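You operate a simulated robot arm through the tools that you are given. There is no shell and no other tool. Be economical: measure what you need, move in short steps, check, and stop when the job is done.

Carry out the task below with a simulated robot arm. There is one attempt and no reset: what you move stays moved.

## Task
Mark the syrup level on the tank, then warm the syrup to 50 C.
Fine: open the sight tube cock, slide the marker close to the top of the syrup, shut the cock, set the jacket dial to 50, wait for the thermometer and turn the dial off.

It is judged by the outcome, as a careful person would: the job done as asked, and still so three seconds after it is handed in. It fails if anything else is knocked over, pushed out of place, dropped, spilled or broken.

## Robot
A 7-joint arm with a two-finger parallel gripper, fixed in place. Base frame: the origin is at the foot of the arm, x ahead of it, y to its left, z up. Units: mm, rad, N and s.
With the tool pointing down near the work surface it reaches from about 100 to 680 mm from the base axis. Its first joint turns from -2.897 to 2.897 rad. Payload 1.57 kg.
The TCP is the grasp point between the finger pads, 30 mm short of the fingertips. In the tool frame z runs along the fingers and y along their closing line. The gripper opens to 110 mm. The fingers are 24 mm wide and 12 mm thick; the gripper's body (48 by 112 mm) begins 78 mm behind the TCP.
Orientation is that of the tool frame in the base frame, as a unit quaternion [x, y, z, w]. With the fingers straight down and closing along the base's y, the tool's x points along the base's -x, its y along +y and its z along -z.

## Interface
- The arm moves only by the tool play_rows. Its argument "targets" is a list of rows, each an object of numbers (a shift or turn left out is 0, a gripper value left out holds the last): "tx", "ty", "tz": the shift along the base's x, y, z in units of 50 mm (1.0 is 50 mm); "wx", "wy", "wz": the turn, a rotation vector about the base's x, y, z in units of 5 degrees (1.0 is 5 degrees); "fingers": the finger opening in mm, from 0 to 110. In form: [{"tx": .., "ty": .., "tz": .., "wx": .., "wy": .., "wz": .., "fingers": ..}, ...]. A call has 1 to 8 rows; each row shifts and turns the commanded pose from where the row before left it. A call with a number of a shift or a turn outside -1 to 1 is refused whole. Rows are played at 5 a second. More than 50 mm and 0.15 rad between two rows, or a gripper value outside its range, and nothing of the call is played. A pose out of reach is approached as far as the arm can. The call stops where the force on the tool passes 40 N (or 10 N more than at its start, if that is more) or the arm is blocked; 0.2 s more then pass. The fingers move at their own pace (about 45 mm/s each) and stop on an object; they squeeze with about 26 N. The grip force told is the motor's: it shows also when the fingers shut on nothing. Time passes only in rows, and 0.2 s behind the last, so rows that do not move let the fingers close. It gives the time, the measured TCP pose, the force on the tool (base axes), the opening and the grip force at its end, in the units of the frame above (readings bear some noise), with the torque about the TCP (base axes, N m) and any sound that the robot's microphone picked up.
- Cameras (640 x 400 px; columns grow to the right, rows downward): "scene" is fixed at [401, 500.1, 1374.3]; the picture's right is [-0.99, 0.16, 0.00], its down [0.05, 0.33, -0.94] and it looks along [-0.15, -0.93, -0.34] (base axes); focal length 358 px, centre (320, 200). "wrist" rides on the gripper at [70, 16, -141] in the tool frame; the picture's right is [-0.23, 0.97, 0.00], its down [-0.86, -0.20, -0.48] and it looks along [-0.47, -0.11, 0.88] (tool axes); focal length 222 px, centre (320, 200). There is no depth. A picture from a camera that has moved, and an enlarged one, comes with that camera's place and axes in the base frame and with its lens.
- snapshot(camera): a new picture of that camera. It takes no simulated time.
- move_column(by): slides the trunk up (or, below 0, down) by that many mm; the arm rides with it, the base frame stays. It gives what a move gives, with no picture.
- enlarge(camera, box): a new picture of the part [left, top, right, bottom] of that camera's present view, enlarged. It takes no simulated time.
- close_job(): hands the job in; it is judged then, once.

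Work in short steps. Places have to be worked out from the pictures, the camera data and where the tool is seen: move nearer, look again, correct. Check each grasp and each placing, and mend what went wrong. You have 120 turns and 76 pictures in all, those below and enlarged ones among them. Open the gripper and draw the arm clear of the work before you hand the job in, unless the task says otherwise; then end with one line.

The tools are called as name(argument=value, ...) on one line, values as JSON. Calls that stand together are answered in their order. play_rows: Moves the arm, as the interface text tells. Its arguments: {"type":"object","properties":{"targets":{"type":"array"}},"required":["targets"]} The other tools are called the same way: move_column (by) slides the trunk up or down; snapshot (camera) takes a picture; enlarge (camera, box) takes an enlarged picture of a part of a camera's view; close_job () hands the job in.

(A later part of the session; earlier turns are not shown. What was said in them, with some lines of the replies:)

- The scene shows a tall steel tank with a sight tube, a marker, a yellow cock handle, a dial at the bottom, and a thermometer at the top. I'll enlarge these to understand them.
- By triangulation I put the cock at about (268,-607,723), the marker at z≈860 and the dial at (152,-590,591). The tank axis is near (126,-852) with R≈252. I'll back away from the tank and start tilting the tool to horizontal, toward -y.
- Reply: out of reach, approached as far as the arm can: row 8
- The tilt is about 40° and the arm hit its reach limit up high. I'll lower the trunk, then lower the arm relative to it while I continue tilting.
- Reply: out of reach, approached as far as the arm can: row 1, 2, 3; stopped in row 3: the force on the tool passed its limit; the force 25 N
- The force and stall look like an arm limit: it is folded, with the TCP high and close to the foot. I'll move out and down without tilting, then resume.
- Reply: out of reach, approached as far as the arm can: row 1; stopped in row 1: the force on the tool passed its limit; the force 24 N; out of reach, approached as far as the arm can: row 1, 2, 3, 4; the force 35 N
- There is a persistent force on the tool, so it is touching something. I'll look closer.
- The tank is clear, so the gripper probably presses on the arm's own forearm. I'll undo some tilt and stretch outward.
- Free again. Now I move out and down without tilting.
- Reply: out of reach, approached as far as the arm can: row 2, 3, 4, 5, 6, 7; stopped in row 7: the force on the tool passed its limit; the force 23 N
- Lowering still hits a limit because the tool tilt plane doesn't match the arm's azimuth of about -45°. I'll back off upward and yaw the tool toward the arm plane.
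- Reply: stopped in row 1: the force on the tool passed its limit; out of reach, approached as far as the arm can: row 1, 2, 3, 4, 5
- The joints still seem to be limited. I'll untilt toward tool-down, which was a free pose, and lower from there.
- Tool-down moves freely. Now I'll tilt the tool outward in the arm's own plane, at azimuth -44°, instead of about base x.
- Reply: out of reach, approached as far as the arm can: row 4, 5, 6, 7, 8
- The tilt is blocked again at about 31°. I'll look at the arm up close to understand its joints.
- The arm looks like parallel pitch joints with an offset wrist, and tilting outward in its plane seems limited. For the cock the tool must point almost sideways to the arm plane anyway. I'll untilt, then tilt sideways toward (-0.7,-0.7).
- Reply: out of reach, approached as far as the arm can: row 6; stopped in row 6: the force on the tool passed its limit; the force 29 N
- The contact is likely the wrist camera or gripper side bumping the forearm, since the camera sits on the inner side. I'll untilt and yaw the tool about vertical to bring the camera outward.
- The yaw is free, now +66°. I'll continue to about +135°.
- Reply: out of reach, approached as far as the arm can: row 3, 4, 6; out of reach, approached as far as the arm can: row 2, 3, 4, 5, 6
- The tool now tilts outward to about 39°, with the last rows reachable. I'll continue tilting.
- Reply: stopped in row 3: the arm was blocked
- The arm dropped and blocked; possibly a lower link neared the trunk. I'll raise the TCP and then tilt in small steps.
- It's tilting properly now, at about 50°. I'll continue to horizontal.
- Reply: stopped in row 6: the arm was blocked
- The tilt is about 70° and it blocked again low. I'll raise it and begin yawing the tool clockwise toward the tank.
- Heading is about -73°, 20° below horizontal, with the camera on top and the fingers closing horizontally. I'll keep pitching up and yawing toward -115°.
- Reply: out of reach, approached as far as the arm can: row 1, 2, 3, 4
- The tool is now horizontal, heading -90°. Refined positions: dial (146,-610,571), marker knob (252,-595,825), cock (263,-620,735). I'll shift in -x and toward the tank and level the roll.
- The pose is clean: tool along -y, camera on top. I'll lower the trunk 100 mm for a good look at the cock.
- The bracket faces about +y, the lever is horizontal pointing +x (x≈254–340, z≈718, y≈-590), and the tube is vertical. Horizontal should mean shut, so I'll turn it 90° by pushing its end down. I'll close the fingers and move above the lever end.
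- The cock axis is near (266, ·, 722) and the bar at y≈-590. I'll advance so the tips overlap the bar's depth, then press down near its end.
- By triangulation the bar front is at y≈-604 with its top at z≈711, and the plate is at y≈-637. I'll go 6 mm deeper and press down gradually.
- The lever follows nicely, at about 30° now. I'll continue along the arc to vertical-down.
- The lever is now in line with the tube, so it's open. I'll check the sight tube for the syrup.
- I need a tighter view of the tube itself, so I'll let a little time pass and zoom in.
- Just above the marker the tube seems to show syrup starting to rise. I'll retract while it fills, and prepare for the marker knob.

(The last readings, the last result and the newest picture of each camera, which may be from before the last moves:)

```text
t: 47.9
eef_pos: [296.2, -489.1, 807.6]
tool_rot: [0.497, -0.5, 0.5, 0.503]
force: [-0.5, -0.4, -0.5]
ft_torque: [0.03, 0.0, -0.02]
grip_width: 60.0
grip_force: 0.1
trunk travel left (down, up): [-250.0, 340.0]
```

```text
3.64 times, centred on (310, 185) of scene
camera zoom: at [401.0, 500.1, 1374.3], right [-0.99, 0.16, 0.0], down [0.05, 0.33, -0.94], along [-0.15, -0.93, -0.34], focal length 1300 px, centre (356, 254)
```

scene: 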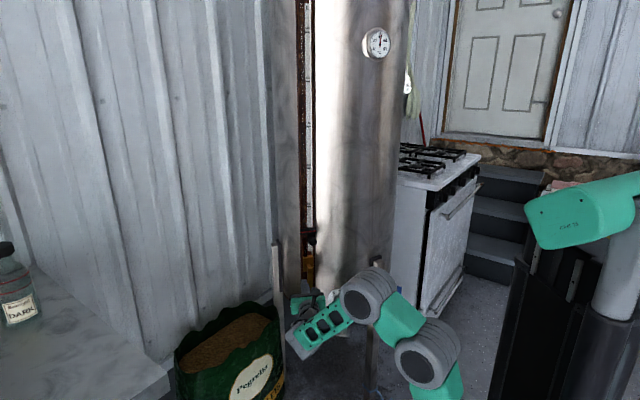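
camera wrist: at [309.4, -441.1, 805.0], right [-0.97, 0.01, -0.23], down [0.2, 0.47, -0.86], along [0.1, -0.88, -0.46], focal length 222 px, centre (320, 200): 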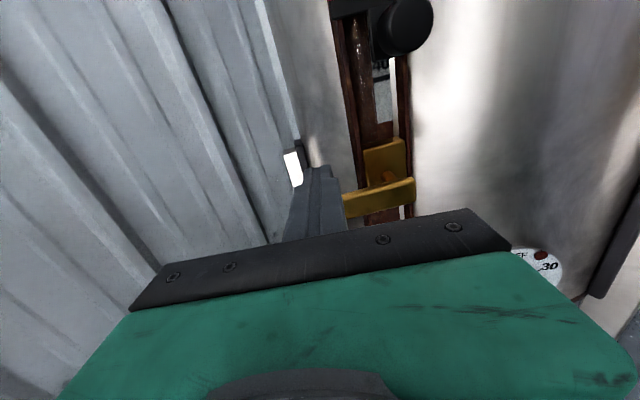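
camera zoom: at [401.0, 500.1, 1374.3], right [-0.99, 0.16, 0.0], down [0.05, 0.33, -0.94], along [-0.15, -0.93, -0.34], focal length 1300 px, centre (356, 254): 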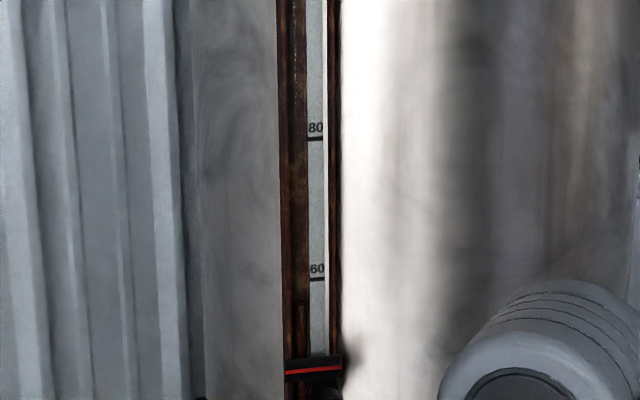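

The level is visibly rising (edge at row ~214, up from ~219). While it fills I'll line up with the marker knob.

play_rows(targets=[{"tx": -0.4, "tz": 0.18}, {"tx": -0.4, "tz": 0.18}, {"ty": -0.4}, {"ty": -0.4}, {}, {}, {}, {}])

enlarge(camera="wrist", box=[220, 0, 440, 240])

enlarge(camera="scene", box=[295, 130, 325, 240])

```text
t: 49.7
eef_pos: [255.9, -530.7, 827.7]
tool_rot: [0.497, -0.5, 0.5, 0.503]
force: [0.7, 0.3, -0.4]
ft_torque: [0.02, 0.04, 0.01]
grip_width: 59.9
grip_force: 0.0
trunk travel left (down, up): [-250.0, 340.0]
```

```text
1.67 times, centred on (330, 120) of wrist
camera zoom: at [242.1, -388.6, 896.0], right [-0.97, 0.01, -0.23], down [0.2, 0.47, -0.86], along [0.1, -0.88, -0.46], focal length 370 px, centre (303, 333)
```

zoom: 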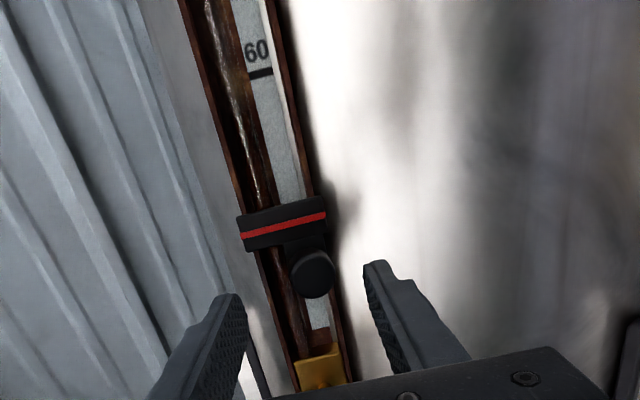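

```text
3.64 times, centred on (310, 185) of scene
camera zoom: at [401.0, 500.1, 1374.3], right [-0.99, 0.16, 0.0], down [0.05, 0.33, -0.94], along [-0.15, -0.93, -0.34], focal length 1300 px, centre (356, 254)
```

zoom: 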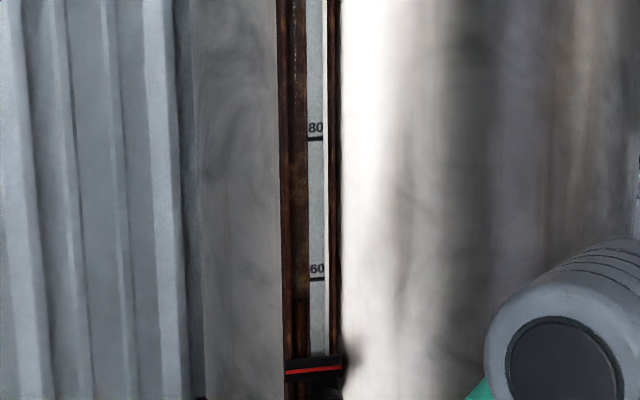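

The level moves slowly. I'll look closer with the wrist camera to identify the syrup top.

enlarge(camera="wrist", box=[255, 0, 335, 140])

play_rows(targets=[{}, {}, {}, {}, {}, {}, {}, {}])

play_rows(targets=[{}, {}, {}, {}, {}, {}, {}, {}])

play_rows(targets=[{}, {}, {}, {}, {}, {}, {}, {}])

enlarge(camera="wrist", box=[255, 0, 335, 140])

enlarge(camera="scene", box=[295, 130, 325, 240])

```text
2.86 times, centred on (295, 70) of wrist
camera zoom: at [242.1, -388.6, 896.0], right [-0.97, 0.01, -0.23], down [0.2, 0.47, -0.86], along [0.1, -0.88, -0.46], focal length 635 px, centre (391, 571)
```

zoom: 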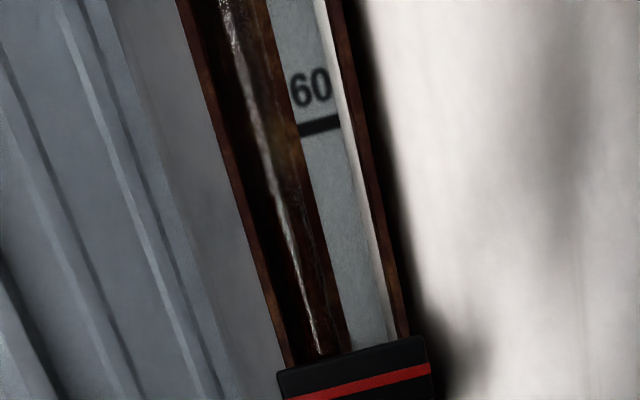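

```text
t: 51.5
eef_pos: [256.3, -529.7, 827.6]
tool_rot: [0.496, -0.501, 0.499, 0.504]
force: [-0.3, 0.2, 0.3]
ft_torque: [0.03, 0.04, -0.02]
grip_width: 60.0
grip_force: 0.1
trunk travel left (down, up): [-250.0, 340.0]
```

```text
t: 53.3
eef_pos: [255.9, -530.5, 827.4]
tool_rot: [0.497, -0.5, 0.5, 0.503]
force: [-0.1, 0.6, 0.9]
ft_torque: [0.0, 0.03, 0.01]
grip_width: 59.8
grip_force: 0.0
trunk travel left (down, up): [-250.0, 340.0]
```

```text
t: 55.1
eef_pos: [256.1, -530.7, 826.6]
tool_rot: [0.496, -0.501, 0.499, 0.504]
force: [0.4, -0.1, -0.8]
ft_torque: [0.0, 0.0, 0.01]
grip_width: 59.7
grip_force: 0.0
trunk travel left (down, up): [-250.0, 340.0]
```

```text
2.86 times, centred on (295, 70) of wrist
camera zoom: at [242.1, -388.6, 896.0], right [-0.97, 0.01, -0.23], down [0.2, 0.47, -0.86], along [0.1, -0.88, -0.46], focal length 635 px, centre (391, 571)
```

zoom: 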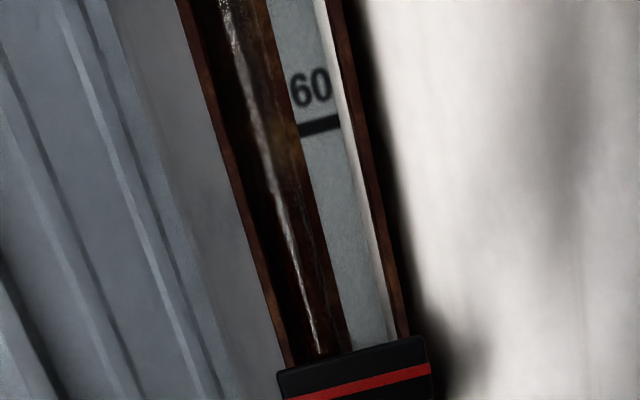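

```text
3.64 times, centred on (310, 185) of scene
camera zoom: at [401.0, 500.1, 1374.3], right [-0.99, 0.16, 0.0], down [0.05, 0.33, -0.94], along [-0.15, -0.93, -0.34], focal length 1300 px, centre (356, 254)
```

zoom: 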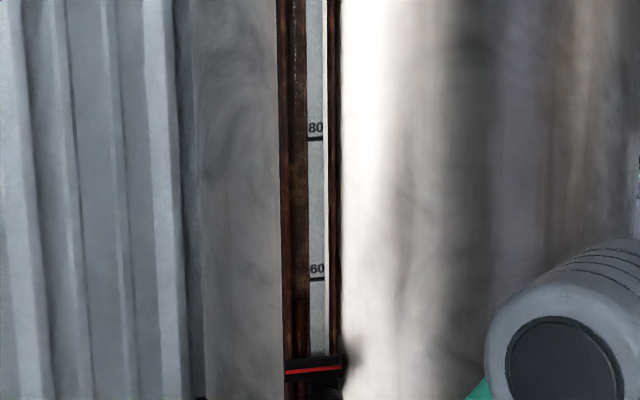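

The level seems to have settled just below the 60 L mark. I'll verify with a maximum zoom from the scene camera.

enlarge(camera="scene", box=[298, 195, 322, 240])

enlarge(camera="wrist", box=[265, 20, 305, 100])

```text
8.89 times, centred on (310, 218) of scene
camera zoom: at [401.0, 500.1, 1374.3], right [-0.99, 0.16, 0.0], down [0.05, 0.33, -0.94], along [-0.15, -0.93, -0.34], focal length 3178 px, centre (409, 44)
```

zoom: 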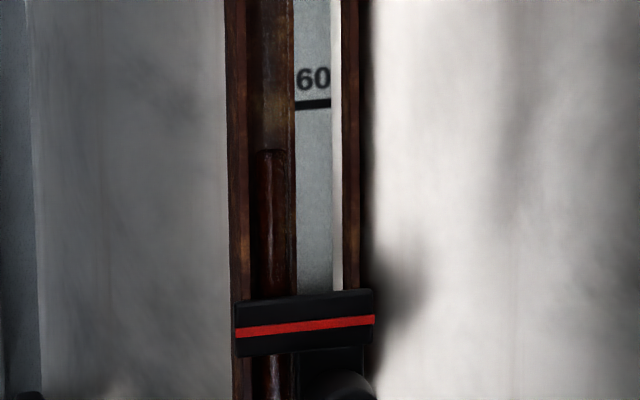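

```text
5.00 times, centred on (285, 60) of wrist
camera zoom: at [242.1, -388.6, 896.0], right [-0.97, 0.01, -0.23], down [0.2, 0.47, -0.86], along [0.1, -0.88, -0.46], focal length 1111 px, centre (495, 900)
```

zoom: 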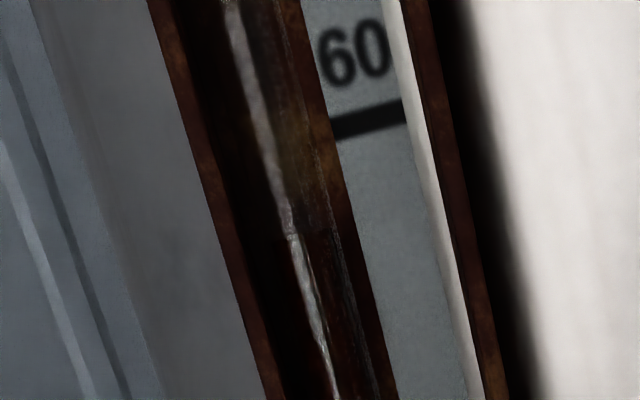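

The syrup column top is now clear, just below 60 L. From the wrist camera it is at z≈916 and the red line at z≈853, so the marker must go up about 63 mm. I'll grip the knob, which is at about (251,·,825).

play_rows(targets=[{"tx": -0.1, "tz": -0.03}, {"ty": -0.4}, {"ty": -0.4}, {"fingers": 0}, {"fingers": 0}, {}, {}])

snapshot(camera="wrist")

```text
t: 56.7
eef_pos: [252.9, -566.5, 824.0]
tool_rot: [0.498, -0.498, 0.5, 0.504]
force: [8.5, 67.5, 3.6]
ft_torque: [0.6, -0.1, 1.75]
grip_width: 0.2
grip_force: 15.8
trunk travel left (down, up): [-250.0, 340.0]
```

```text
28 pictures are left
camera wrist: at [239.0, -425.7, 892.9], right [-0.97, 0.0, -0.22], down [0.2, 0.47, -0.86], along [0.1, -0.88, -0.46], focal length 222 px, centre (320, 200)
```

wrist: 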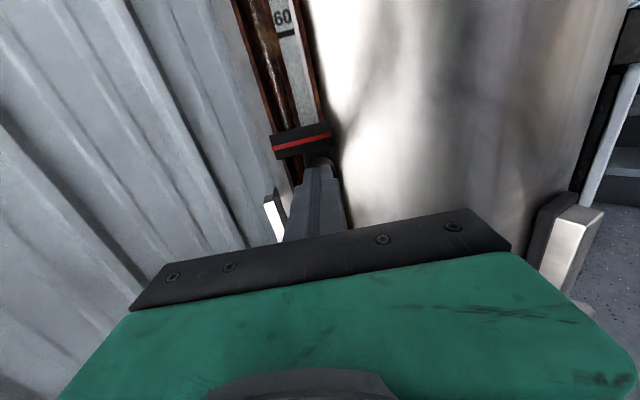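

The fingers slipped and shut in front of the knob, pressing on it with 67 N. I'll back off immediately.

play_rows(targets=[{"ty": 0.3}, {"ty": 0.5}, {"ty": 0.3, "fingers": 70}, {"fingers": 70}, {}])

enlarge(camera="wrist", box=[230, 20, 430, 240])

```text
t: 57.9
eef_pos: [250.3, -515.4, 826.6]
tool_rot: [0.497, -0.5, 0.499, 0.503]
force: [0.1, 0.0, 0.1]
ft_torque: [0.02, 0.0, 0.03]
grip_width: 68.0
grip_force: 0.0
trunk travel left (down, up): [-250.0, 340.0]
```

```text
1.82 times, centred on (330, 130) of wrist
camera zoom: at [236.1, -373.6, 893.3], right [-0.97, 0.01, -0.23], down [0.2, 0.47, -0.86], along [0.1, -0.88, -0.46], focal length 404 px, centre (302, 327)
```

zoom: 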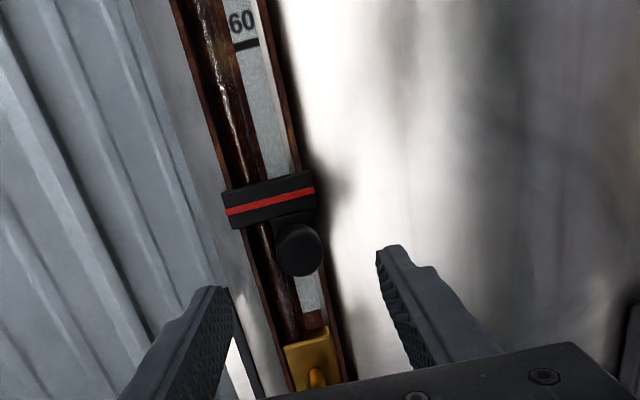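

The marker is unmoved; the grip was just too shallow. I'll go about 12 mm deeper this time, watching the force, before closing.

play_rows(targets=[{"tx": 0.02, "ty": -0.5}, {"ty": -0.4}, {"ty": -0.25}, {"ty": -0.1}, {"ty": -0.1}])

```text
t: 59.1
eef_pos: [252.5, -582.1, 825.4]
tool_rot: [0.497, -0.5, 0.5, 0.503]
force: [0.1, 0.5, -0.4]
ft_torque: [-0.02, 0.01, 0.0]
grip_width: 69.8
grip_force: 0.0
trunk travel left (down, up): [-250.0, 340.0]
```

No contact yet at tip y≈-612. I'll close on the knob.

play_rows(targets=[{"fingers": 25}, {"fingers": 10}, {"fingers": 0}, {"fingers": 0}, {}])

```text
t: 60.3
eef_pos: [252.5, -580.6, 824.7]
tool_rot: [0.497, -0.5, 0.5, 0.503]
force: [-0.4, -1.0, -0.2]
ft_torque: [-0.02, -0.03, 0.42]
grip_width: 27.0
grip_force: 34.2
trunk travel left (down, up): [-250.0, 340.0]
```

The knob is gripped (27 mm, 34 N). I'll slide it up 63 mm in small steps.

play_rows(targets=[{"tz": 0.16}, {"tz": 0.2}, {"tz": 0.2}, {"tz": 0.2}, {"tz": 0.2}, {"tz": 0.2}, {"tz": 0.1}, {}])

enlarge(camera="scene", box=[298, 190, 322, 235])

enlarge(camera="wrist", box=[255, 60, 355, 200])

```text
t: 62.1
eef_pos: [252.3, -580.3, 887.6]
tool_rot: [0.497, -0.501, 0.499, 0.503]
force: [0.0, -4.2, 0.9]
ft_torque: [0.15, 0.04, 0.51]
grip_width: 27.0
grip_force: 37.5
trunk travel left (down, up): [-250.0, 340.0]
```

```text
8.89 times, centred on (310, 212) of scene
camera zoom: at [401.0, 500.1, 1374.3], right [-0.99, 0.16, 0.0], down [0.05, 0.33, -0.94], along [-0.15, -0.93, -0.34], focal length 3178 px, centre (409, 89)
```

zoom: 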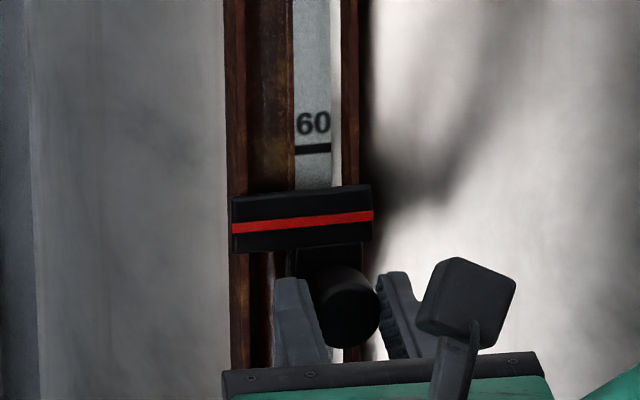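

```text
2.86 times, centred on (305, 130) of wrist
camera zoom: at [238.0, -439.8, 955.8], right [-0.97, 0.01, -0.23], down [0.2, 0.47, -0.86], along [0.1, -0.88, -0.46], focal length 635 px, centre (363, 400)
```

zoom: 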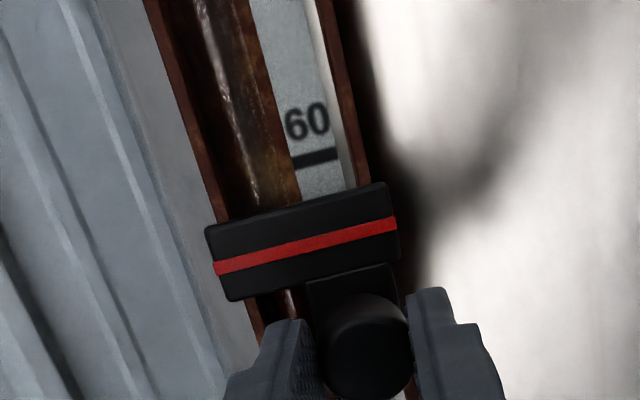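

Triangulation puts the red line at z≈915.5 (y≈-617) and the syrup top at z≈917 (tube y≈-645), so they are aligned within about 2 mm. I'll release and back off, close the fingers and drop down to the cock.

play_rows(targets=[{"tz": 0.02}, {"fingers": 50}, {"fingers": 60}, {}, {"ty": 0.5}, {"ty": 0.7}, {"tx": -0.34, "fingers": 0}, {}])

enlarge(camera="scene", box=[298, 190, 322, 235])

move_column(by=-226)

snapshot(camera="wrist")

```text
t: 63.9
eef_pos: [235.2, -520.5, 889.7]
tool_rot: [0.497, -0.501, 0.499, 0.504]
force: [-0.1, -0.2, 0.3]
ft_torque: [0.03, 0.0, -0.03]
grip_width: 7.7
grip_force: 0.3
trunk travel left (down, up): [-250.0, 340.0]
```

```text
8.89 times, centred on (310, 212) of scene
camera zoom: at [401.0, 500.1, 1374.3], right [-0.99, 0.16, 0.0], down [0.05, 0.33, -0.94], along [-0.15, -0.93, -0.34], focal length 3178 px, centre (409, 89)
```

zoom: 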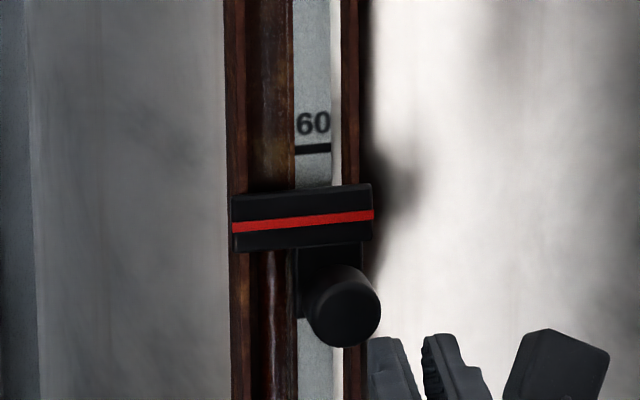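

```text
t: 66.2
eef_pos: [234.2, -519.6, 662.7]
tool_rot: [0.497, -0.5, 0.5, 0.503]
force: [-0.7, 0.2, 0.1]
ft_torque: [0.01, -0.02, -0.02]
grip_width: 0.0
grip_force: 21.5
trunk travel left (down, up): [-24.0, 566.0]
```

```text
23 pictures are left
camera wrist: at [220.8, -378.4, 730.8], right [-0.97, 0.01, -0.23], down [0.2, 0.47, -0.86], along [0.1, -0.88, -0.46], focal length 222 px, centre (320, 200)
```

wrist: 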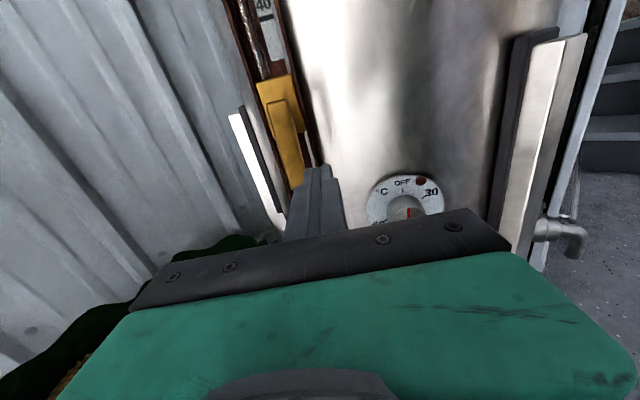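

The marker stayed put. I'll insert the closed fingers on the lever's -x side, then sweep it +x and up back to horizontal.

play_rows(targets=[{"tx": -0.06, "ty": -0.5}, {"ty": -0.5}, {"ty": -0.36}, {"tx": 0.3}, {"tx": 0.4}, {"tx": 0.4}, {"tx": 0.3, "tz": 0.1}])

enlarge(camera="wrist", box=[240, 60, 460, 240])

```text
t: 67.8
eef_pos: [302.5, -587.2, 669.5]
tool_rot: [0.497, -0.5, 0.5, 0.502]
force: [-0.2, 0.1, -0.1]
ft_torque: [0.05, -0.02, -0.02]
grip_width: 0.2
grip_force: 21.3
trunk travel left (down, up): [-24.0, 566.0]
```

```text
2.22 times, centred on (350, 150) of wrist
camera zoom: at [288.0, -445.1, 737.1], right [-0.97, 0.0, -0.23], down [0.2, 0.47, -0.86], along [0.1, -0.88, -0.46], focal length 494 px, centre (253, 311)
```

zoom: 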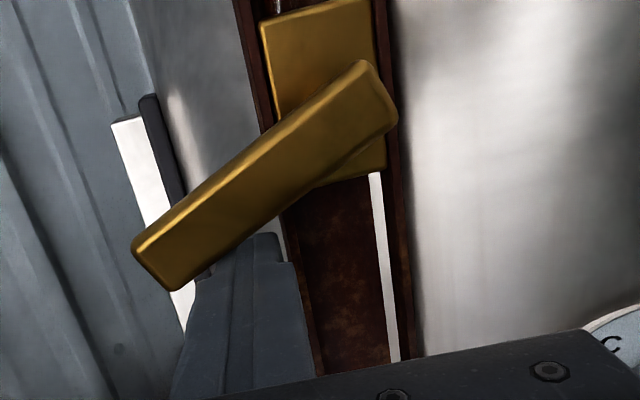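

It's about two thirds back. I'll lift it the rest of the way to horizontal.

play_rows(targets=[{"tx": 0.16, "tz": 0.2}, {"tx": 0.1, "tz": 0.2}, {"tz": 0.12}, {}])

enlarge(camera="wrist", box=[240, 60, 460, 240])

```text
t: 68.8
eef_pos: [314.5, -586.2, 692.3]
tool_rot: [0.498, -0.5, 0.499, 0.503]
force: [1.4, 2.2, -7.3]
ft_torque: [0.05, -0.01, 0.03]
grip_width: 0.0
grip_force: 21.3
trunk travel left (down, up): [-24.0, 566.0]
```

```text
2.22 times, centred on (350, 150) of wrist
camera zoom: at [301.6, -446.0, 760.8], right [-0.97, 0.01, -0.23], down [0.2, 0.47, -0.86], along [0.1, -0.88, -0.46], focal length 494 px, centre (253, 311)
```

zoom: 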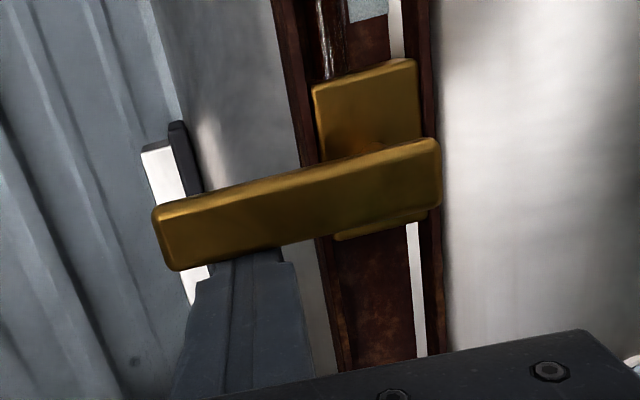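

The lever is horizontal at its stop (light -7 N), so the cock is shut. I'll back off and move over to the dial with the fingers opened.

play_rows(targets=[{"tz": -0.2}, {"ty": 0.6}, {"ty": 0.8}, {"ty": 0.6, "tx": -0.5}, {"tx": -0.9, "fingers": 80}, {"tx": -0.9}, {"tx": -0.9, "tz": -0.3}, {"tx": -0.2, "tz": -0.4}])

play_rows(targets=[{"tz": -0.4}, {"tz": -0.4}])

enlarge(camera="wrist", box=[220, 60, 440, 240])

enlarge(camera="scene", box=[280, 190, 370, 320])

```text
t: 70.7
eef_pos: [143.4, -489.8, 651.0]
tool_rot: [0.496, -0.501, 0.499, 0.504]
force: [-0.9, -0.2, -0.5]
ft_torque: [-0.03, 0.02, 0.02]
grip_width: 80.1
grip_force: 0.1
trunk travel left (down, up): [-24.0, 566.0]
```

```text
t: 71.2
eef_pos: [143.5, -487.8, 608.0]
tool_rot: [0.497, -0.501, 0.5, 0.503]
force: [-0.1, 0.4, 0.3]
ft_torque: [0.02, -0.01, 0.01]
grip_width: 79.9
grip_force: 0.0
trunk travel left (down, up): [-24.0, 566.0]
```

```text
2.22 times, centred on (330, 150) of wrist
camera zoom: at [129.4, -347.4, 676.1], right [-0.97, 0.01, -0.23], down [0.2, 0.47, -0.86], along [0.1, -0.88, -0.46], focal length 494 px, centre (298, 311)
```

zoom: 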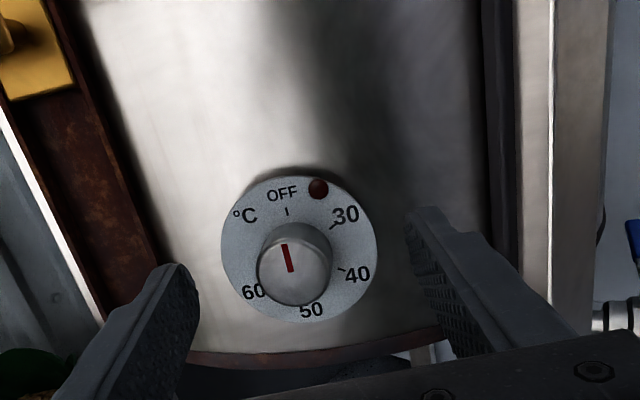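

```text
3.08 times, centred on (325, 255) of scene
camera zoom: at [401.0, 500.1, 1374.3], right [-0.99, 0.16, 0.0], down [0.05, 0.33, -0.94], along [-0.15, -0.93, -0.34], focal length 1100 px, centre (305, 31)
```

zoom: 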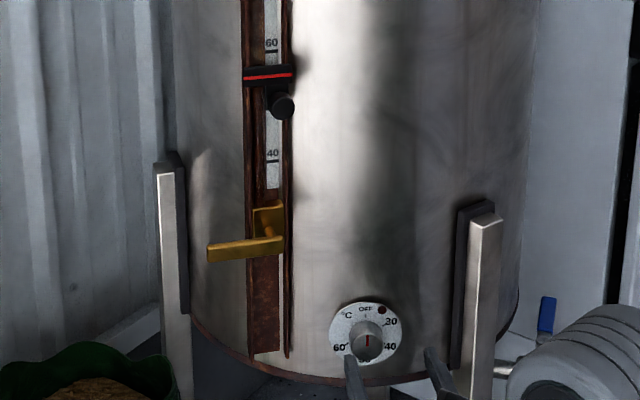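

Cock shut, marker in place. The dial reads OFF at the top, with 30/40/50/60 at about 60/120/180/240° clockwise. I judge the knob axis to be at (152, ·, 579), its front at y≈-585 and the plate at ≈-608. I'll approach the knob.

play_rows(targets=[{"tx": 0.17, "tz": -0.58}, {"ty": -0.6}, {"ty": -0.6}, {"ty": -0.3}, {"ty": -0.18}])

enlarge(camera="wrist", box=[220, 60, 440, 240])

```text
t: 72.5
eef_pos: [153.5, -571.6, 579.0]
tool_rot: [0.498, -0.5, 0.5, 0.502]
force: [-0.3, -0.3, 0.0]
ft_torque: [-0.03, 0.03, -0.02]
grip_width: 79.9
grip_force: 0.0
trunk travel left (down, up): [-24.0, 566.0]
```

```text
2.22 times, centred on (330, 150) of wrist
camera zoom: at [139.2, -430.1, 647.1], right [-0.97, 0.01, -0.23], down [0.2, 0.47, -0.86], along [0.1, -0.88, -0.46], focal length 494 px, centre (298, 311)
```

zoom: 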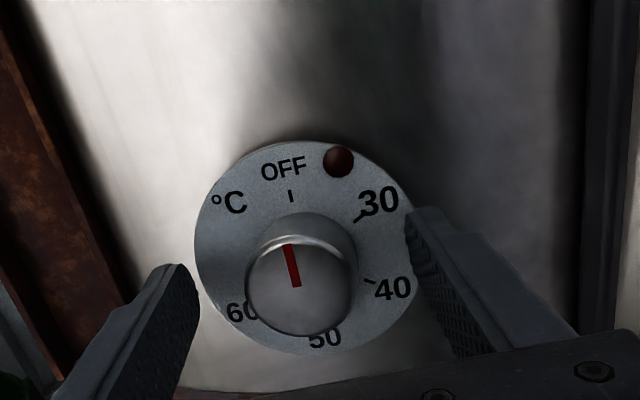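

Aligned within about 2 mm. I'll close on the knob.

play_rows(targets=[{"tz": -0.04, "ty": -0.06}, {"fingers": 45}, {"fingers": 30}, {"fingers": 20}, {}])

```text
t: 73.7
eef_pos: [152.6, -574.9, 575.7]
tool_rot: [0.498, -0.501, 0.499, 0.503]
force: [-2.8, 0.1, 0.7]
ft_torque: [-0.16, 0.0, -0.51]
grip_width: 42.0
grip_force: 27.1
trunk travel left (down, up): [-24.0, 566.0]
```

The knob is gripped at 42 mm. I'll start turning it clockwise (rotation about -y).

play_rows(targets=[{"wy": -1}, {"wy": -1}, {"wy": -1}, {"wy": -1}, {"wy": -1}, {"wy": -1}, {"wy": -1}, {"wy": -1}])

```text
t: 75.5
eef_pos: [151.4, -574.1, 577.2]
tool_rot: [-0.294, 0.644, -0.638, -0.302]
force: [-26.3, 1.9, -6.7]
ft_torque: [-0.22, 0.14, -1.81]
grip_width: 41.3
grip_force: 45.0
trunk travel left (down, up): [-24.0, 566.0]
```

It has turned 40°, but there is a -26 N side force, so the axis is slightly to -x of my TCP. I'll ease 3 mm that way and check.

play_rows(targets=[{"tx": -0.05}, {}])

enlarge(camera="wrist", box=[220, 60, 440, 240])

```text
t: 76.0
eef_pos: [151.3, -575.1, 576.2]
tool_rot: [-0.297, 0.641, -0.641, -0.3]
force: [-17.9, 8.0, -1.2]
ft_torque: [1.28, -0.12, -0.82]
grip_width: 41.4
grip_force: 44.6
trunk travel left (down, up): [-24.0, 566.0]
```

```text
2.22 times, centred on (330, 150) of wrist
camera zoom: at [96.1, -433.4, 618.8], right [-0.6, 0.0, -0.8], down [0.71, 0.47, -0.53], along [0.38, -0.88, -0.29], focal length 494 px, centre (298, 311)
```

zoom: 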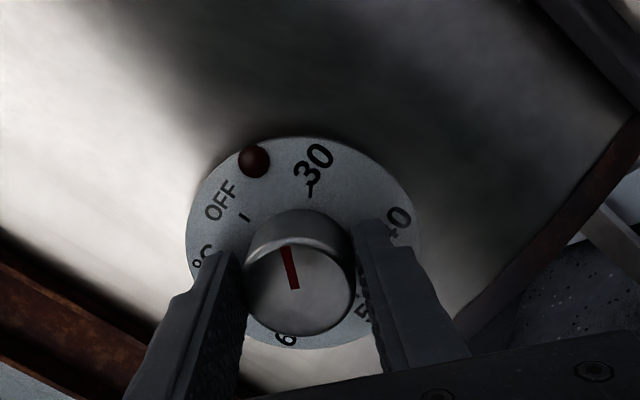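

The knob is following. I'll relieve another 4 mm and continue turning.

play_rows(targets=[{"tx": -0.08}, {"wy": -1}, {"wy": -1}, {"wy": -1}, {"wy": -1}, {"wy": -1}, {"wy": -1}])

```text
t: 77.7
eef_pos: [145.6, -575.9, 577.2]
tool_rot: [-0.12, 0.699, -0.694, -0.125]
force: [18.4, 9.4, -5.8]
ft_torque: [1.02, -0.09, 0.02]
grip_width: 39.9
grip_force: 44.7
trunk travel left (down, up): [-24.0, 566.0]
```

Now at 70°, with the side force reversed to +18 N. I'll shift back 2 mm and keep turning.

play_rows(targets=[{"tx": 0.05}, {"wy": -1}, {"wy": -1}, {"wy": -1}, {"wy": -1}, {"wy": -1}, {"wy": -1}, {"wy": -1}])

snapshot(camera="wrist")

```text
t: 79.5
eef_pos: [149.0, -575.2, 573.9]
tool_rot: [0.095, 0.705, -0.697, 0.09]
force: [-20.1, -5.9, -20.8]
ft_torque: [-0.8, 0.23, -0.4]
grip_width: 40.2
grip_force: 45.0
trunk travel left (down, up): [-24.0, 566.0]
```

```text
16 pictures are left
camera wrist: at [86.8, -433.2, 541.6], right [0.47, 0.01, -0.88], down [0.78, 0.47, 0.42], along [0.42, -0.88, 0.21], focal length 222 px, centre (320, 200)
```

wrist: 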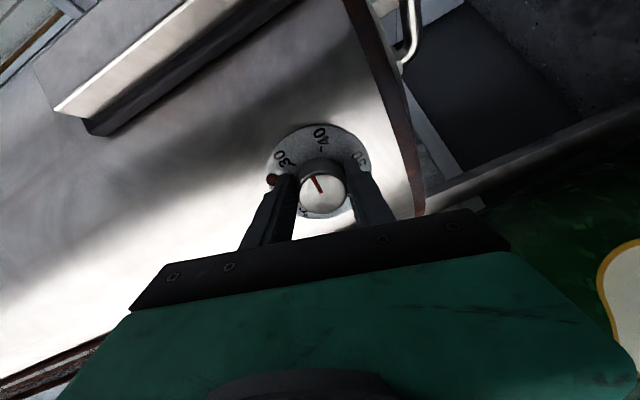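

At about 105° the pointer nears 40. I'll correct the centre slightly (-x, -z) and continue.

play_rows(targets=[{"tx": -0.03, "tz": -0.04}, {"wy": -1}, {"wy": -1}, {"wy": -1}, {"wy": -1}, {"wy": -1}, {"wy": -1}])

```text
t: 81.0
eef_pos: [149.4, -574.7, 572.9]
tool_rot: [0.272, 0.657, -0.649, 0.271]
force: [5.4, 8.3, -23.9]
ft_torque: [-0.97, 0.23, 0.25]
grip_width: 40.8
grip_force: 45.5
trunk travel left (down, up): [-24.0, 566.0]
```

135° now; still -24 N in z, so I'll shift down a bit more and continue.

play_rows(targets=[{"tz": -0.06}, {"wy": -1}, {"wy": -1}, {"wy": -1}, {"wy": -1}, {"wy": -1}, {"wy": -1}])

enlarge(camera="wrist", box=[240, 80, 420, 240])

```text
t: 82.7
eef_pos: [150.7, -575.0, 572.7]
tool_rot: [0.431, 0.564, -0.556, 0.433]
force: [37.0, -4.1, -13.3]
ft_torque: [-1.2, 0.31, 0.21]
grip_width: 41.8
grip_force: 45.2
trunk travel left (down, up): [-24.0, 566.0]
```

```text
2.50 times, centred on (330, 160) of wrist
camera zoom: at [148.9, -433.4, 501.1], right [1.0, 0.01, -0.03], down [0.02, 0.47, 0.88], along [0.02, -0.88, 0.47], focal length 555 px, centre (295, 300)
```

zoom: 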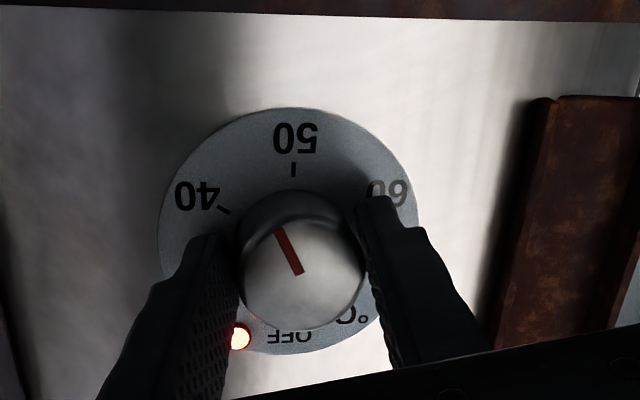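

The heater light is on, and the pointer is about 20° short of 50. I'll relieve the +37 N side force and turn the rest.

play_rows(targets=[{"tx": 0.07}, {"wy": -1}, {"wy": -1}, {"wy": -1}, {"wy": -0.9}])

enlarge(camera="wrist", box=[240, 80, 420, 240])

```text
t: 83.8
eef_pos: [152.8, -575.1, 571.3]
tool_rot: [0.518, 0.483, -0.477, 0.52]
force: [18.2, -1.0, -3.1]
ft_torque: [-1.04, 0.22, -0.55]
grip_width: 41.9
grip_force: 45.0
trunk travel left (down, up): [-24.0, 566.0]
```

```text
2.50 times, centred on (330, 160) of wrist
camera zoom: at [174.3, -433.3, 504.0], right [0.95, 0.01, 0.3], down [-0.27, 0.47, 0.84], along [-0.14, -0.88, 0.45], focal length 555 px, centre (295, 300)
```

zoom: 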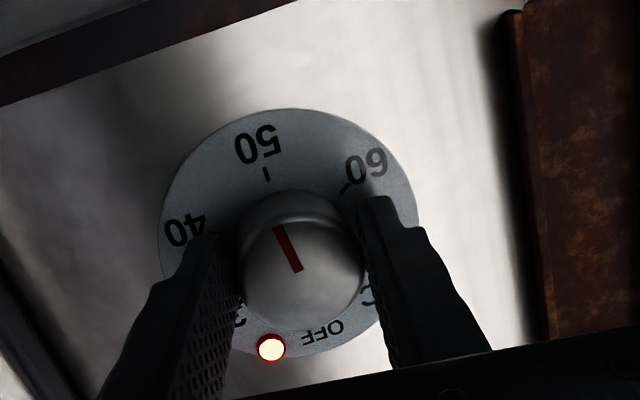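

The pointer is about 4° short of 50, so I'll nudge it on.

play_rows(targets=[{"tx": 0.03, "wy": -0.9}, {}])

enlarge(camera="wrist", box=[240, 80, 420, 240])

enlarge(camera="scene", box=[355, 20, 400, 65])

```text
t: 84.5
eef_pos: [152.1, -575.3, 572.6]
tool_rot: [0.537, 0.462, -0.458, 0.538]
force: [8.7, 4.5, 3.0]
ft_torque: [-0.79, 0.1, -0.94]
grip_width: 41.5
grip_force: 44.9
trunk travel left (down, up): [-24.0, 566.0]
```

```text
2.50 times, centred on (330, 160) of wrist
camera zoom: at [180.0, -433.2, 505.9], right [0.93, 0.0, 0.38], down [-0.33, 0.47, 0.81], along [-0.18, -0.88, 0.44], focal length 555 px, centre (295, 300)
```

zoom: 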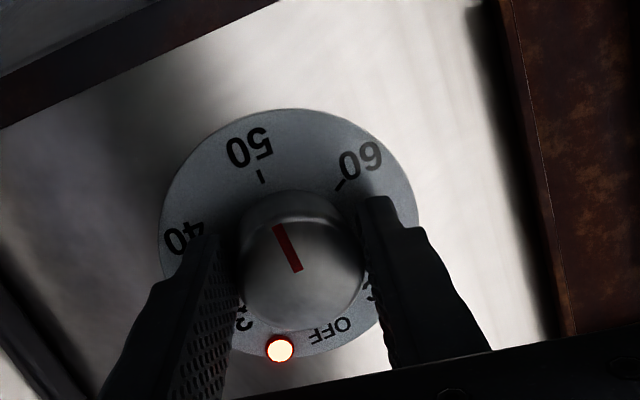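

```text
8.89 times, centred on (378, 42) of scene
camera zoom: at [401.0, 500.1, 1374.3], right [-0.99, 0.16, 0.0], down [0.05, 0.33, -0.94], along [-0.15, -0.93, -0.34], focal length 3178 px, centre (-191, 1600)
```

zoom: 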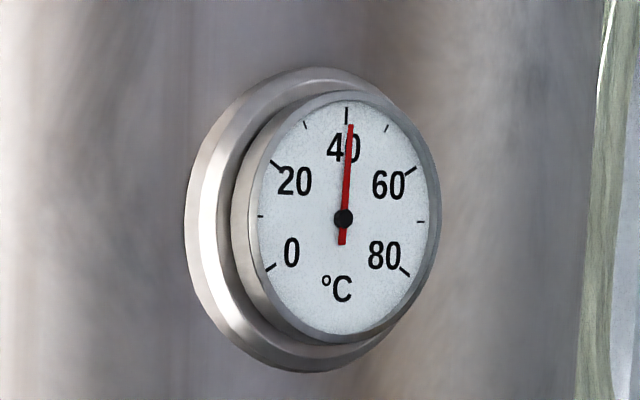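

The dial is at 50 with the heater lamp on, and the thermometer is at about 41. I'll hold here and wait.

play_rows(targets=[{}, {}, {}, {}, {}, {}, {}, {}])

play_rows(targets=[{}, {}, {}, {}, {}, {}, {}, {}])

play_rows(targets=[{}, {}, {}, {}, {}, {}, {}, {}])

play_rows(targets=[{}, {}, {}, {}, {}, {}, {}, {}])

enlarge(camera="scene", box=[355, 20, 400, 65])

```text
t: 86.2
eef_pos: [152.1, -575.2, 572.3]
tool_rot: [0.537, 0.461, -0.457, 0.538]
force: [-5.6, -1.9, 8.4]
ft_torque: [-0.17, 0.01, -1.22]
grip_width: 41.6
grip_force: 44.8
trunk travel left (down, up): [-24.0, 566.0]
```

```text
t: 88.0
eef_pos: [152.6, -575.4, 572.0]
tool_rot: [0.537, 0.462, -0.456, 0.539]
force: [-12.5, -6.0, 10.7]
ft_torque: [-0.25, -0.02, -1.31]
grip_width: 41.8
grip_force: 44.5
trunk travel left (down, up): [-24.0, 566.0]
```

```text
t: 89.8
eef_pos: [152.8, -574.6, 571.3]
tool_rot: [0.537, 0.461, -0.457, 0.538]
force: [-16.0, -6.3, 12.6]
ft_torque: [-0.01, -0.09, -1.3]
grip_width: 41.5
grip_force: 45.5
trunk travel left (down, up): [-24.0, 566.0]
```

```text
t: 91.7
eef_pos: [153.0, -575.8, 572.5]
tool_rot: [0.537, 0.462, -0.459, 0.537]
force: [-18.2, -4.7, 10.9]
ft_torque: [-0.14, -0.07, -1.32]
grip_width: 41.9
grip_force: 44.6
trunk travel left (down, up): [-24.0, 566.0]
```

```text
8.89 times, centred on (378, 42) of scene
camera zoom: at [401.0, 500.1, 1374.3], right [-0.99, 0.16, 0.0], down [0.05, 0.33, -0.94], along [-0.15, -0.93, -0.34], focal length 3178 px, centre (-191, 1600)
```

zoom: 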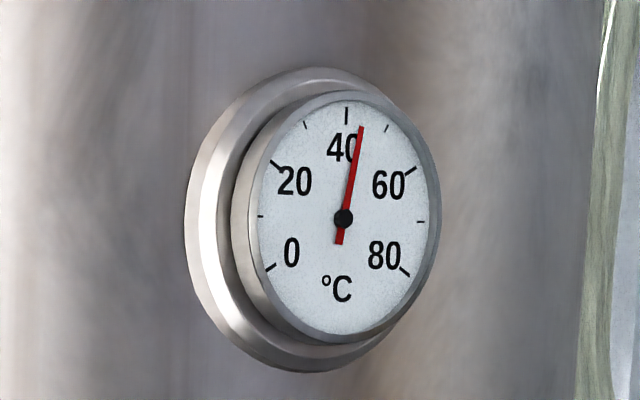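

It reads about 44 °C, rising ~0.4 °C/s, so about 15 s more. I'll keep waiting.

play_rows(targets=[{"tx": -0.02, "tz": 0.02}, {}, {}, {}, {}, {}, {}, {}])

play_rows(targets=[{}, {}, {}, {}, {}, {}, {}, {}])

play_rows(targets=[{}, {}, {}, {}, {}, {}, {}, {}])

play_rows(targets=[{}, {}, {}, {}, {}, {}, {}, {}])

play_rows(targets=[{}, {}, {}, {}, {}, {}, {}, {}])

play_rows(targets=[{}, {}, {}, {}, {}, {}, {}, {}])

play_rows(targets=[{}, {}, {}, {}, {}, {}, {}])

enlarge(camera="scene", box=[355, 20, 400, 65])

```text
t: 93.5
eef_pos: [153.0, -574.9, 572.6]
tool_rot: [0.537, 0.463, -0.455, 0.539]
force: [-3.0, -7.5, 5.0]
ft_torque: [0.52, -0.09, -0.93]
grip_width: 41.8
grip_force: 45.3
trunk travel left (down, up): [-24.0, 566.0]
```

```text
t: 95.2
eef_pos: [152.2, -575.0, 572.1]
tool_rot: [0.537, 0.463, -0.456, 0.538]
force: [2.0, -0.6, -0.1]
ft_torque: [0.16, 0.0, -0.85]
grip_width: 41.7
grip_force: 45.2
trunk travel left (down, up): [-24.0, 566.0]
```

```text
t: 97.0
eef_pos: [152.5, -573.8, 572.1]
tool_rot: [0.537, 0.463, -0.456, 0.538]
force: [4.9, 3.0, -1.8]
ft_torque: [0.26, -0.03, -0.85]
grip_width: 41.5
grip_force: 45.1
trunk travel left (down, up): [-24.0, 566.0]
```

```text
t: 98.8
eef_pos: [152.0, -574.9, 571.4]
tool_rot: [0.537, 0.463, -0.456, 0.538]
force: [6.2, 4.9, -3.2]
ft_torque: [0.19, 0.01, -0.83]
grip_width: 41.6
grip_force: 45.2
trunk travel left (down, up): [-24.0, 566.0]
```

```text
t: 100.7
eef_pos: [151.7, -574.4, 572.2]
tool_rot: [0.537, 0.462, -0.456, 0.538]
force: [8.0, 4.5, -4.6]
ft_torque: [0.28, -0.02, -0.82]
grip_width: 41.7
grip_force: 44.5
trunk travel left (down, up): [-24.0, 566.0]
```

```text
t: 102.5
eef_pos: [152.7, -573.3, 572.5]
tool_rot: [0.536, 0.463, -0.455, 0.539]
force: [6.7, 3.8, -3.4]
ft_torque: [0.27, 0.01, -0.81]
grip_width: 41.6
grip_force: 44.7
trunk travel left (down, up): [-24.0, 566.0]
```

```text
t: 104.0
eef_pos: [151.5, -573.7, 573.0]
tool_rot: [0.537, 0.463, -0.456, 0.538]
force: [6.9, 3.5, -4.0]
ft_torque: [0.27, 0.01, -0.77]
grip_width: 41.7
grip_force: 45.2
trunk travel left (down, up): [-24.0, 566.0]
```

```text
8.89 times, centred on (378, 42) of scene
camera zoom: at [401.0, 500.1, 1374.3], right [-0.99, 0.16, 0.0], down [0.05, 0.33, -0.94], along [-0.15, -0.93, -0.34], focal length 3178 px, centre (-191, 1600)
```

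zoom: 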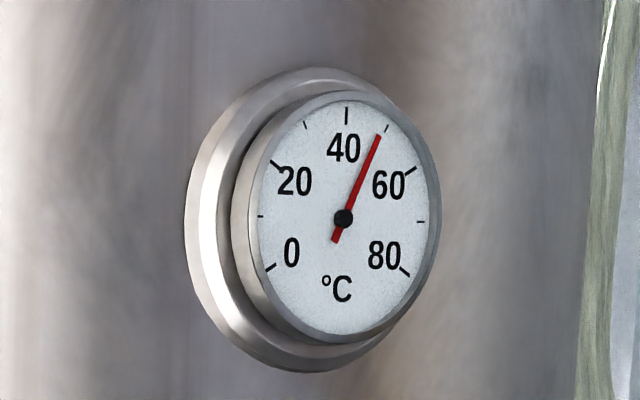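

It's about 49.2 °C. I'll wait ~2 s more, then check the thermometer.

play_rows(targets=[{}, {}, {}, {}, {}, {}, {}, {}])

enlarge(camera="scene", box=[355, 20, 400, 65])

```text
t: 105.8
eef_pos: [153.0, -575.6, 572.3]
tool_rot: [0.536, 0.463, -0.455, 0.539]
force: [6.8, 2.3, -3.5]
ft_torque: [0.27, -0.02, -0.82]
grip_width: 41.6
grip_force: 44.8
trunk travel left (down, up): [-24.0, 566.0]
```

```text
8.89 times, centred on (378, 42) of scene
camera zoom: at [401.0, 500.1, 1374.3], right [-0.99, 0.16, 0.0], down [0.05, 0.33, -0.94], along [-0.15, -0.93, -0.34], focal length 3178 px, centre (-191, 1600)
```

zoom: 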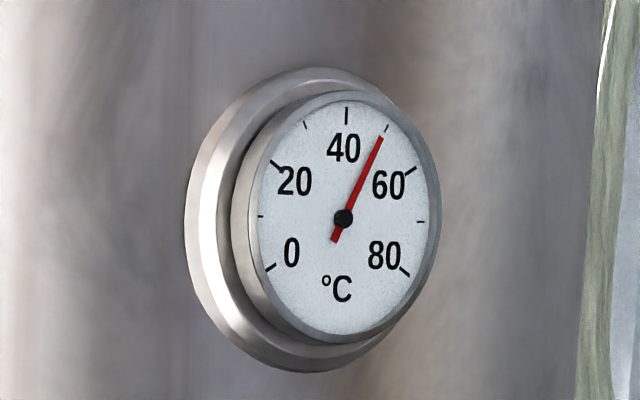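

It reads 50 °C. I'm turning the dial back counter-clockwise to OFF, reversing the centre corrections on the way.

play_rows(targets=[{"wy": 1}, {"wy": 1}, {"wy": 1}, {"wy": 1}, {"tx": -0.05, "wy": 1}, {"wy": 1}, {"wy": 1}, {"wy": 1}])

play_rows(targets=[{"wy": 1, "tz": 0.03}, {"wy": 1}, {"wy": 1, "tz": 0.03}, {"wy": 1}, {"wy": 1}, {"wy": 1}, {"wy": 1, "tz": 0.02}])

```text
t: 107.7
eef_pos: [150.4, -573.9, 572.5]
tool_rot: [0.347, 0.619, -0.612, 0.348]
force: [19.2, 7.2, -4.6]
ft_torque: [0.75, -0.04, -0.76]
grip_width: 41.7
grip_force: 45.2
trunk travel left (down, up): [-24.0, 566.0]
```

```text
t: 109.2
eef_pos: [149.3, -574.5, 574.7]
tool_rot: [0.148, 0.697, -0.687, 0.143]
force: [14.7, -0.5, -27.8]
ft_torque: [0.2, 0.1, -0.88]
grip_width: 40.1
grip_force: 44.8
trunk travel left (down, up): [-24.0, 566.0]
```

Turning well, now about 114°. I'll relieve z slightly and continue.

play_rows(targets=[{"tz": -0.04, "tx": 0.02}, {"wy": 1}, {"wy": 1}, {"wy": 1}, {"wy": 1}, {"wy": 1}, {"wy": 1}, {"wy": 1}])

play_rows(targets=[{"wy": 1}, {"wy": 1}, {"wy": 1}, {"wy": 1}, {"wy": 1}, {"wy": 1}])

```text
t: 111.0
eef_pos: [149.3, -574.7, 575.4]
tool_rot: [-0.067, 0.706, -0.701, -0.071]
force: [-4.1, 5.2, -15.4]
ft_torque: [1.83, -0.13, 0.22]
grip_width: 39.3
grip_force: 44.7
trunk travel left (down, up): [-24.0, 566.0]
```

```text
t: 112.5
eef_pos: [150.5, -575.4, 577.2]
tool_rot: [-0.245, 0.663, -0.661, -0.252]
force: [-0.9, 4.0, -5.8]
ft_torque: [1.78, -0.21, 0.08]
grip_width: 40.7
grip_force: 45.4
trunk travel left (down, up): [-24.0, 566.0]
```

About 49° to go. Continuing to OFF, then a look.

play_rows(targets=[{"wy": 1}, {"wy": 1}, {"wy": 1}, {"wy": 1}, {"wy": 1}, {"wy": 1}, {"wy": 1}, {"wy": 1}])

enlarge(camera="wrist", box=[240, 80, 420, 240])

```text
t: 114.2
eef_pos: [152.9, -575.6, 577.4]
tool_rot: [0.457, -0.536, 0.538, 0.463]
force: [6.5, 0.0, 5.8]
ft_torque: [0.57, -0.91, -0.65]
grip_width: 41.8
grip_force: 44.8
trunk travel left (down, up): [-24.0, 566.0]
```

```text
2.50 times, centred on (330, 160) of wrist
camera zoom: at [127.0, -433.2, 641.7], right [-0.93, 0.0, -0.38], down [0.33, 0.47, -0.82], along [0.18, -0.88, -0.44], focal length 555 px, centre (295, 300)
```

zoom: 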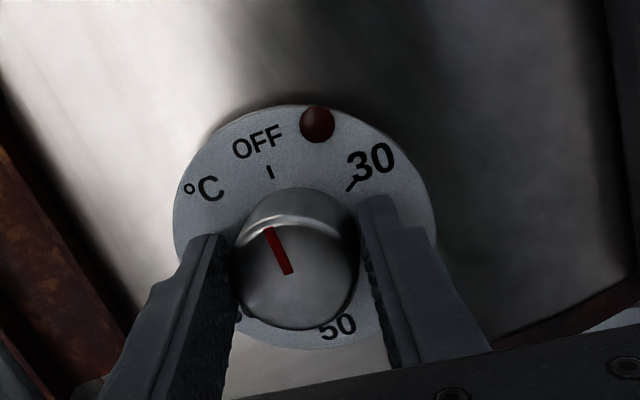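

The pointer is at OFF, the lamp is dark, and the y torque suggests the end stop. I'll release and back away.

play_rows(targets=[{"fingers": 60}, {"fingers": 80}, {}, {"ty": 0.5}, {"ty": 0.8}, {"ty": 0.8}, {}])

enlarge(camera="wrist", box=[240, 60, 420, 220])

snapshot(camera="scene")

enlarge(camera="scene", box=[355, 20, 400, 65])

enlarge(camera="scene", box=[280, 190, 340, 290])

```text
t: 115.8
eef_pos: [151.0, -467.9, 576.2]
tool_rot: [-0.456, 0.538, -0.537, -0.462]
force: [0.8, -0.3, -0.5]
ft_torque: [0.04, -0.01, 0.03]
grip_width: 80.2
grip_force: 0.0
trunk travel left (down, up): [-24.0, 566.0]
```

```text
2.50 times, centred on (330, 140) of wrist
camera zoom: at [126.2, -326.4, 640.4], right [-0.93, 0.01, -0.38], down [0.33, 0.47, -0.82], along [0.17, -0.88, -0.44], focal length 555 px, centre (295, 350)
```

zoom: 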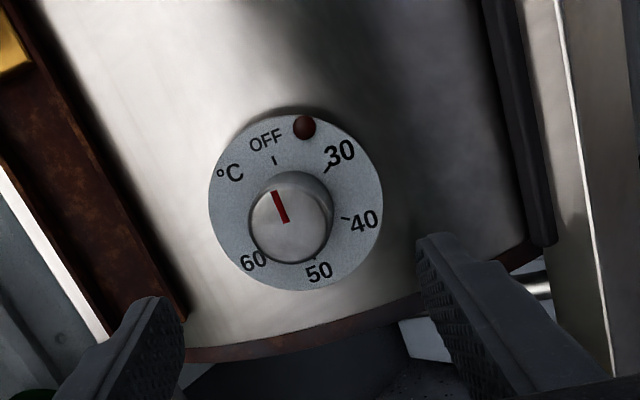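

```text
6 pictures are left
```

scene: 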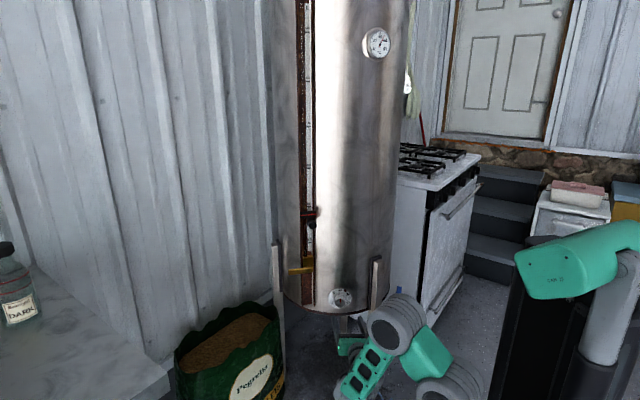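

```text
8.89 times, centred on (378, 42) of scene
camera zoom: at [401.0, 500.1, 1374.3], right [-0.99, 0.16, 0.0], down [0.05, 0.33, -0.94], along [-0.15, -0.93, -0.34], focal length 3178 px, centre (-191, 1600)
```

zoom: 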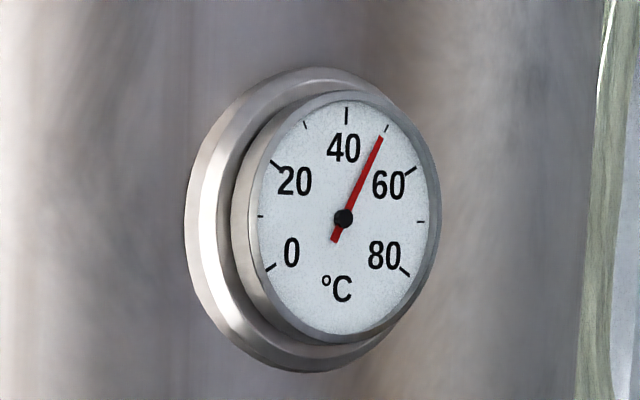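

```text
4.00 times, centred on (310, 240) of scene
camera zoom: at [401.0, 500.1, 1374.3], right [-0.99, 0.16, 0.0], down [0.05, 0.33, -0.94], along [-0.15, -0.93, -0.34], focal length 1430 px, centre (360, 40)
```

zoom: 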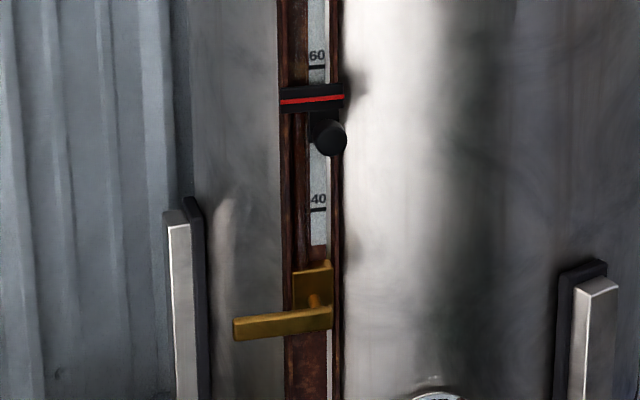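

Everything checks out: 50 °C, dial OFF, cock shut, marker at the level. I'll draw the arm a little further clear.

play_rows(targets=[{"ty": 0.5}, {"ty": 0.5}, {}])

close_job()

```text
t: 116.7
eef_pos: [152.3, -417.9, 575.0]
tool_rot: [-0.457, 0.538, -0.538, -0.462]
force: [-0.5, 0.0, 0.0]
ft_torque: [-0.02, 0.0, -0.03]
grip_width: 79.7
grip_force: 0.1
trunk travel left (down, up): [-24.0, 566.0]
```

```text
The job is handed in.
```

The job is handed in: the marker sits within about 2 mm of the syrup top (just under 60 L), the sight tube cock is shut, the thermometer reads 50 °C, the jacket dial is OFF, and the arm is clear of the tank.
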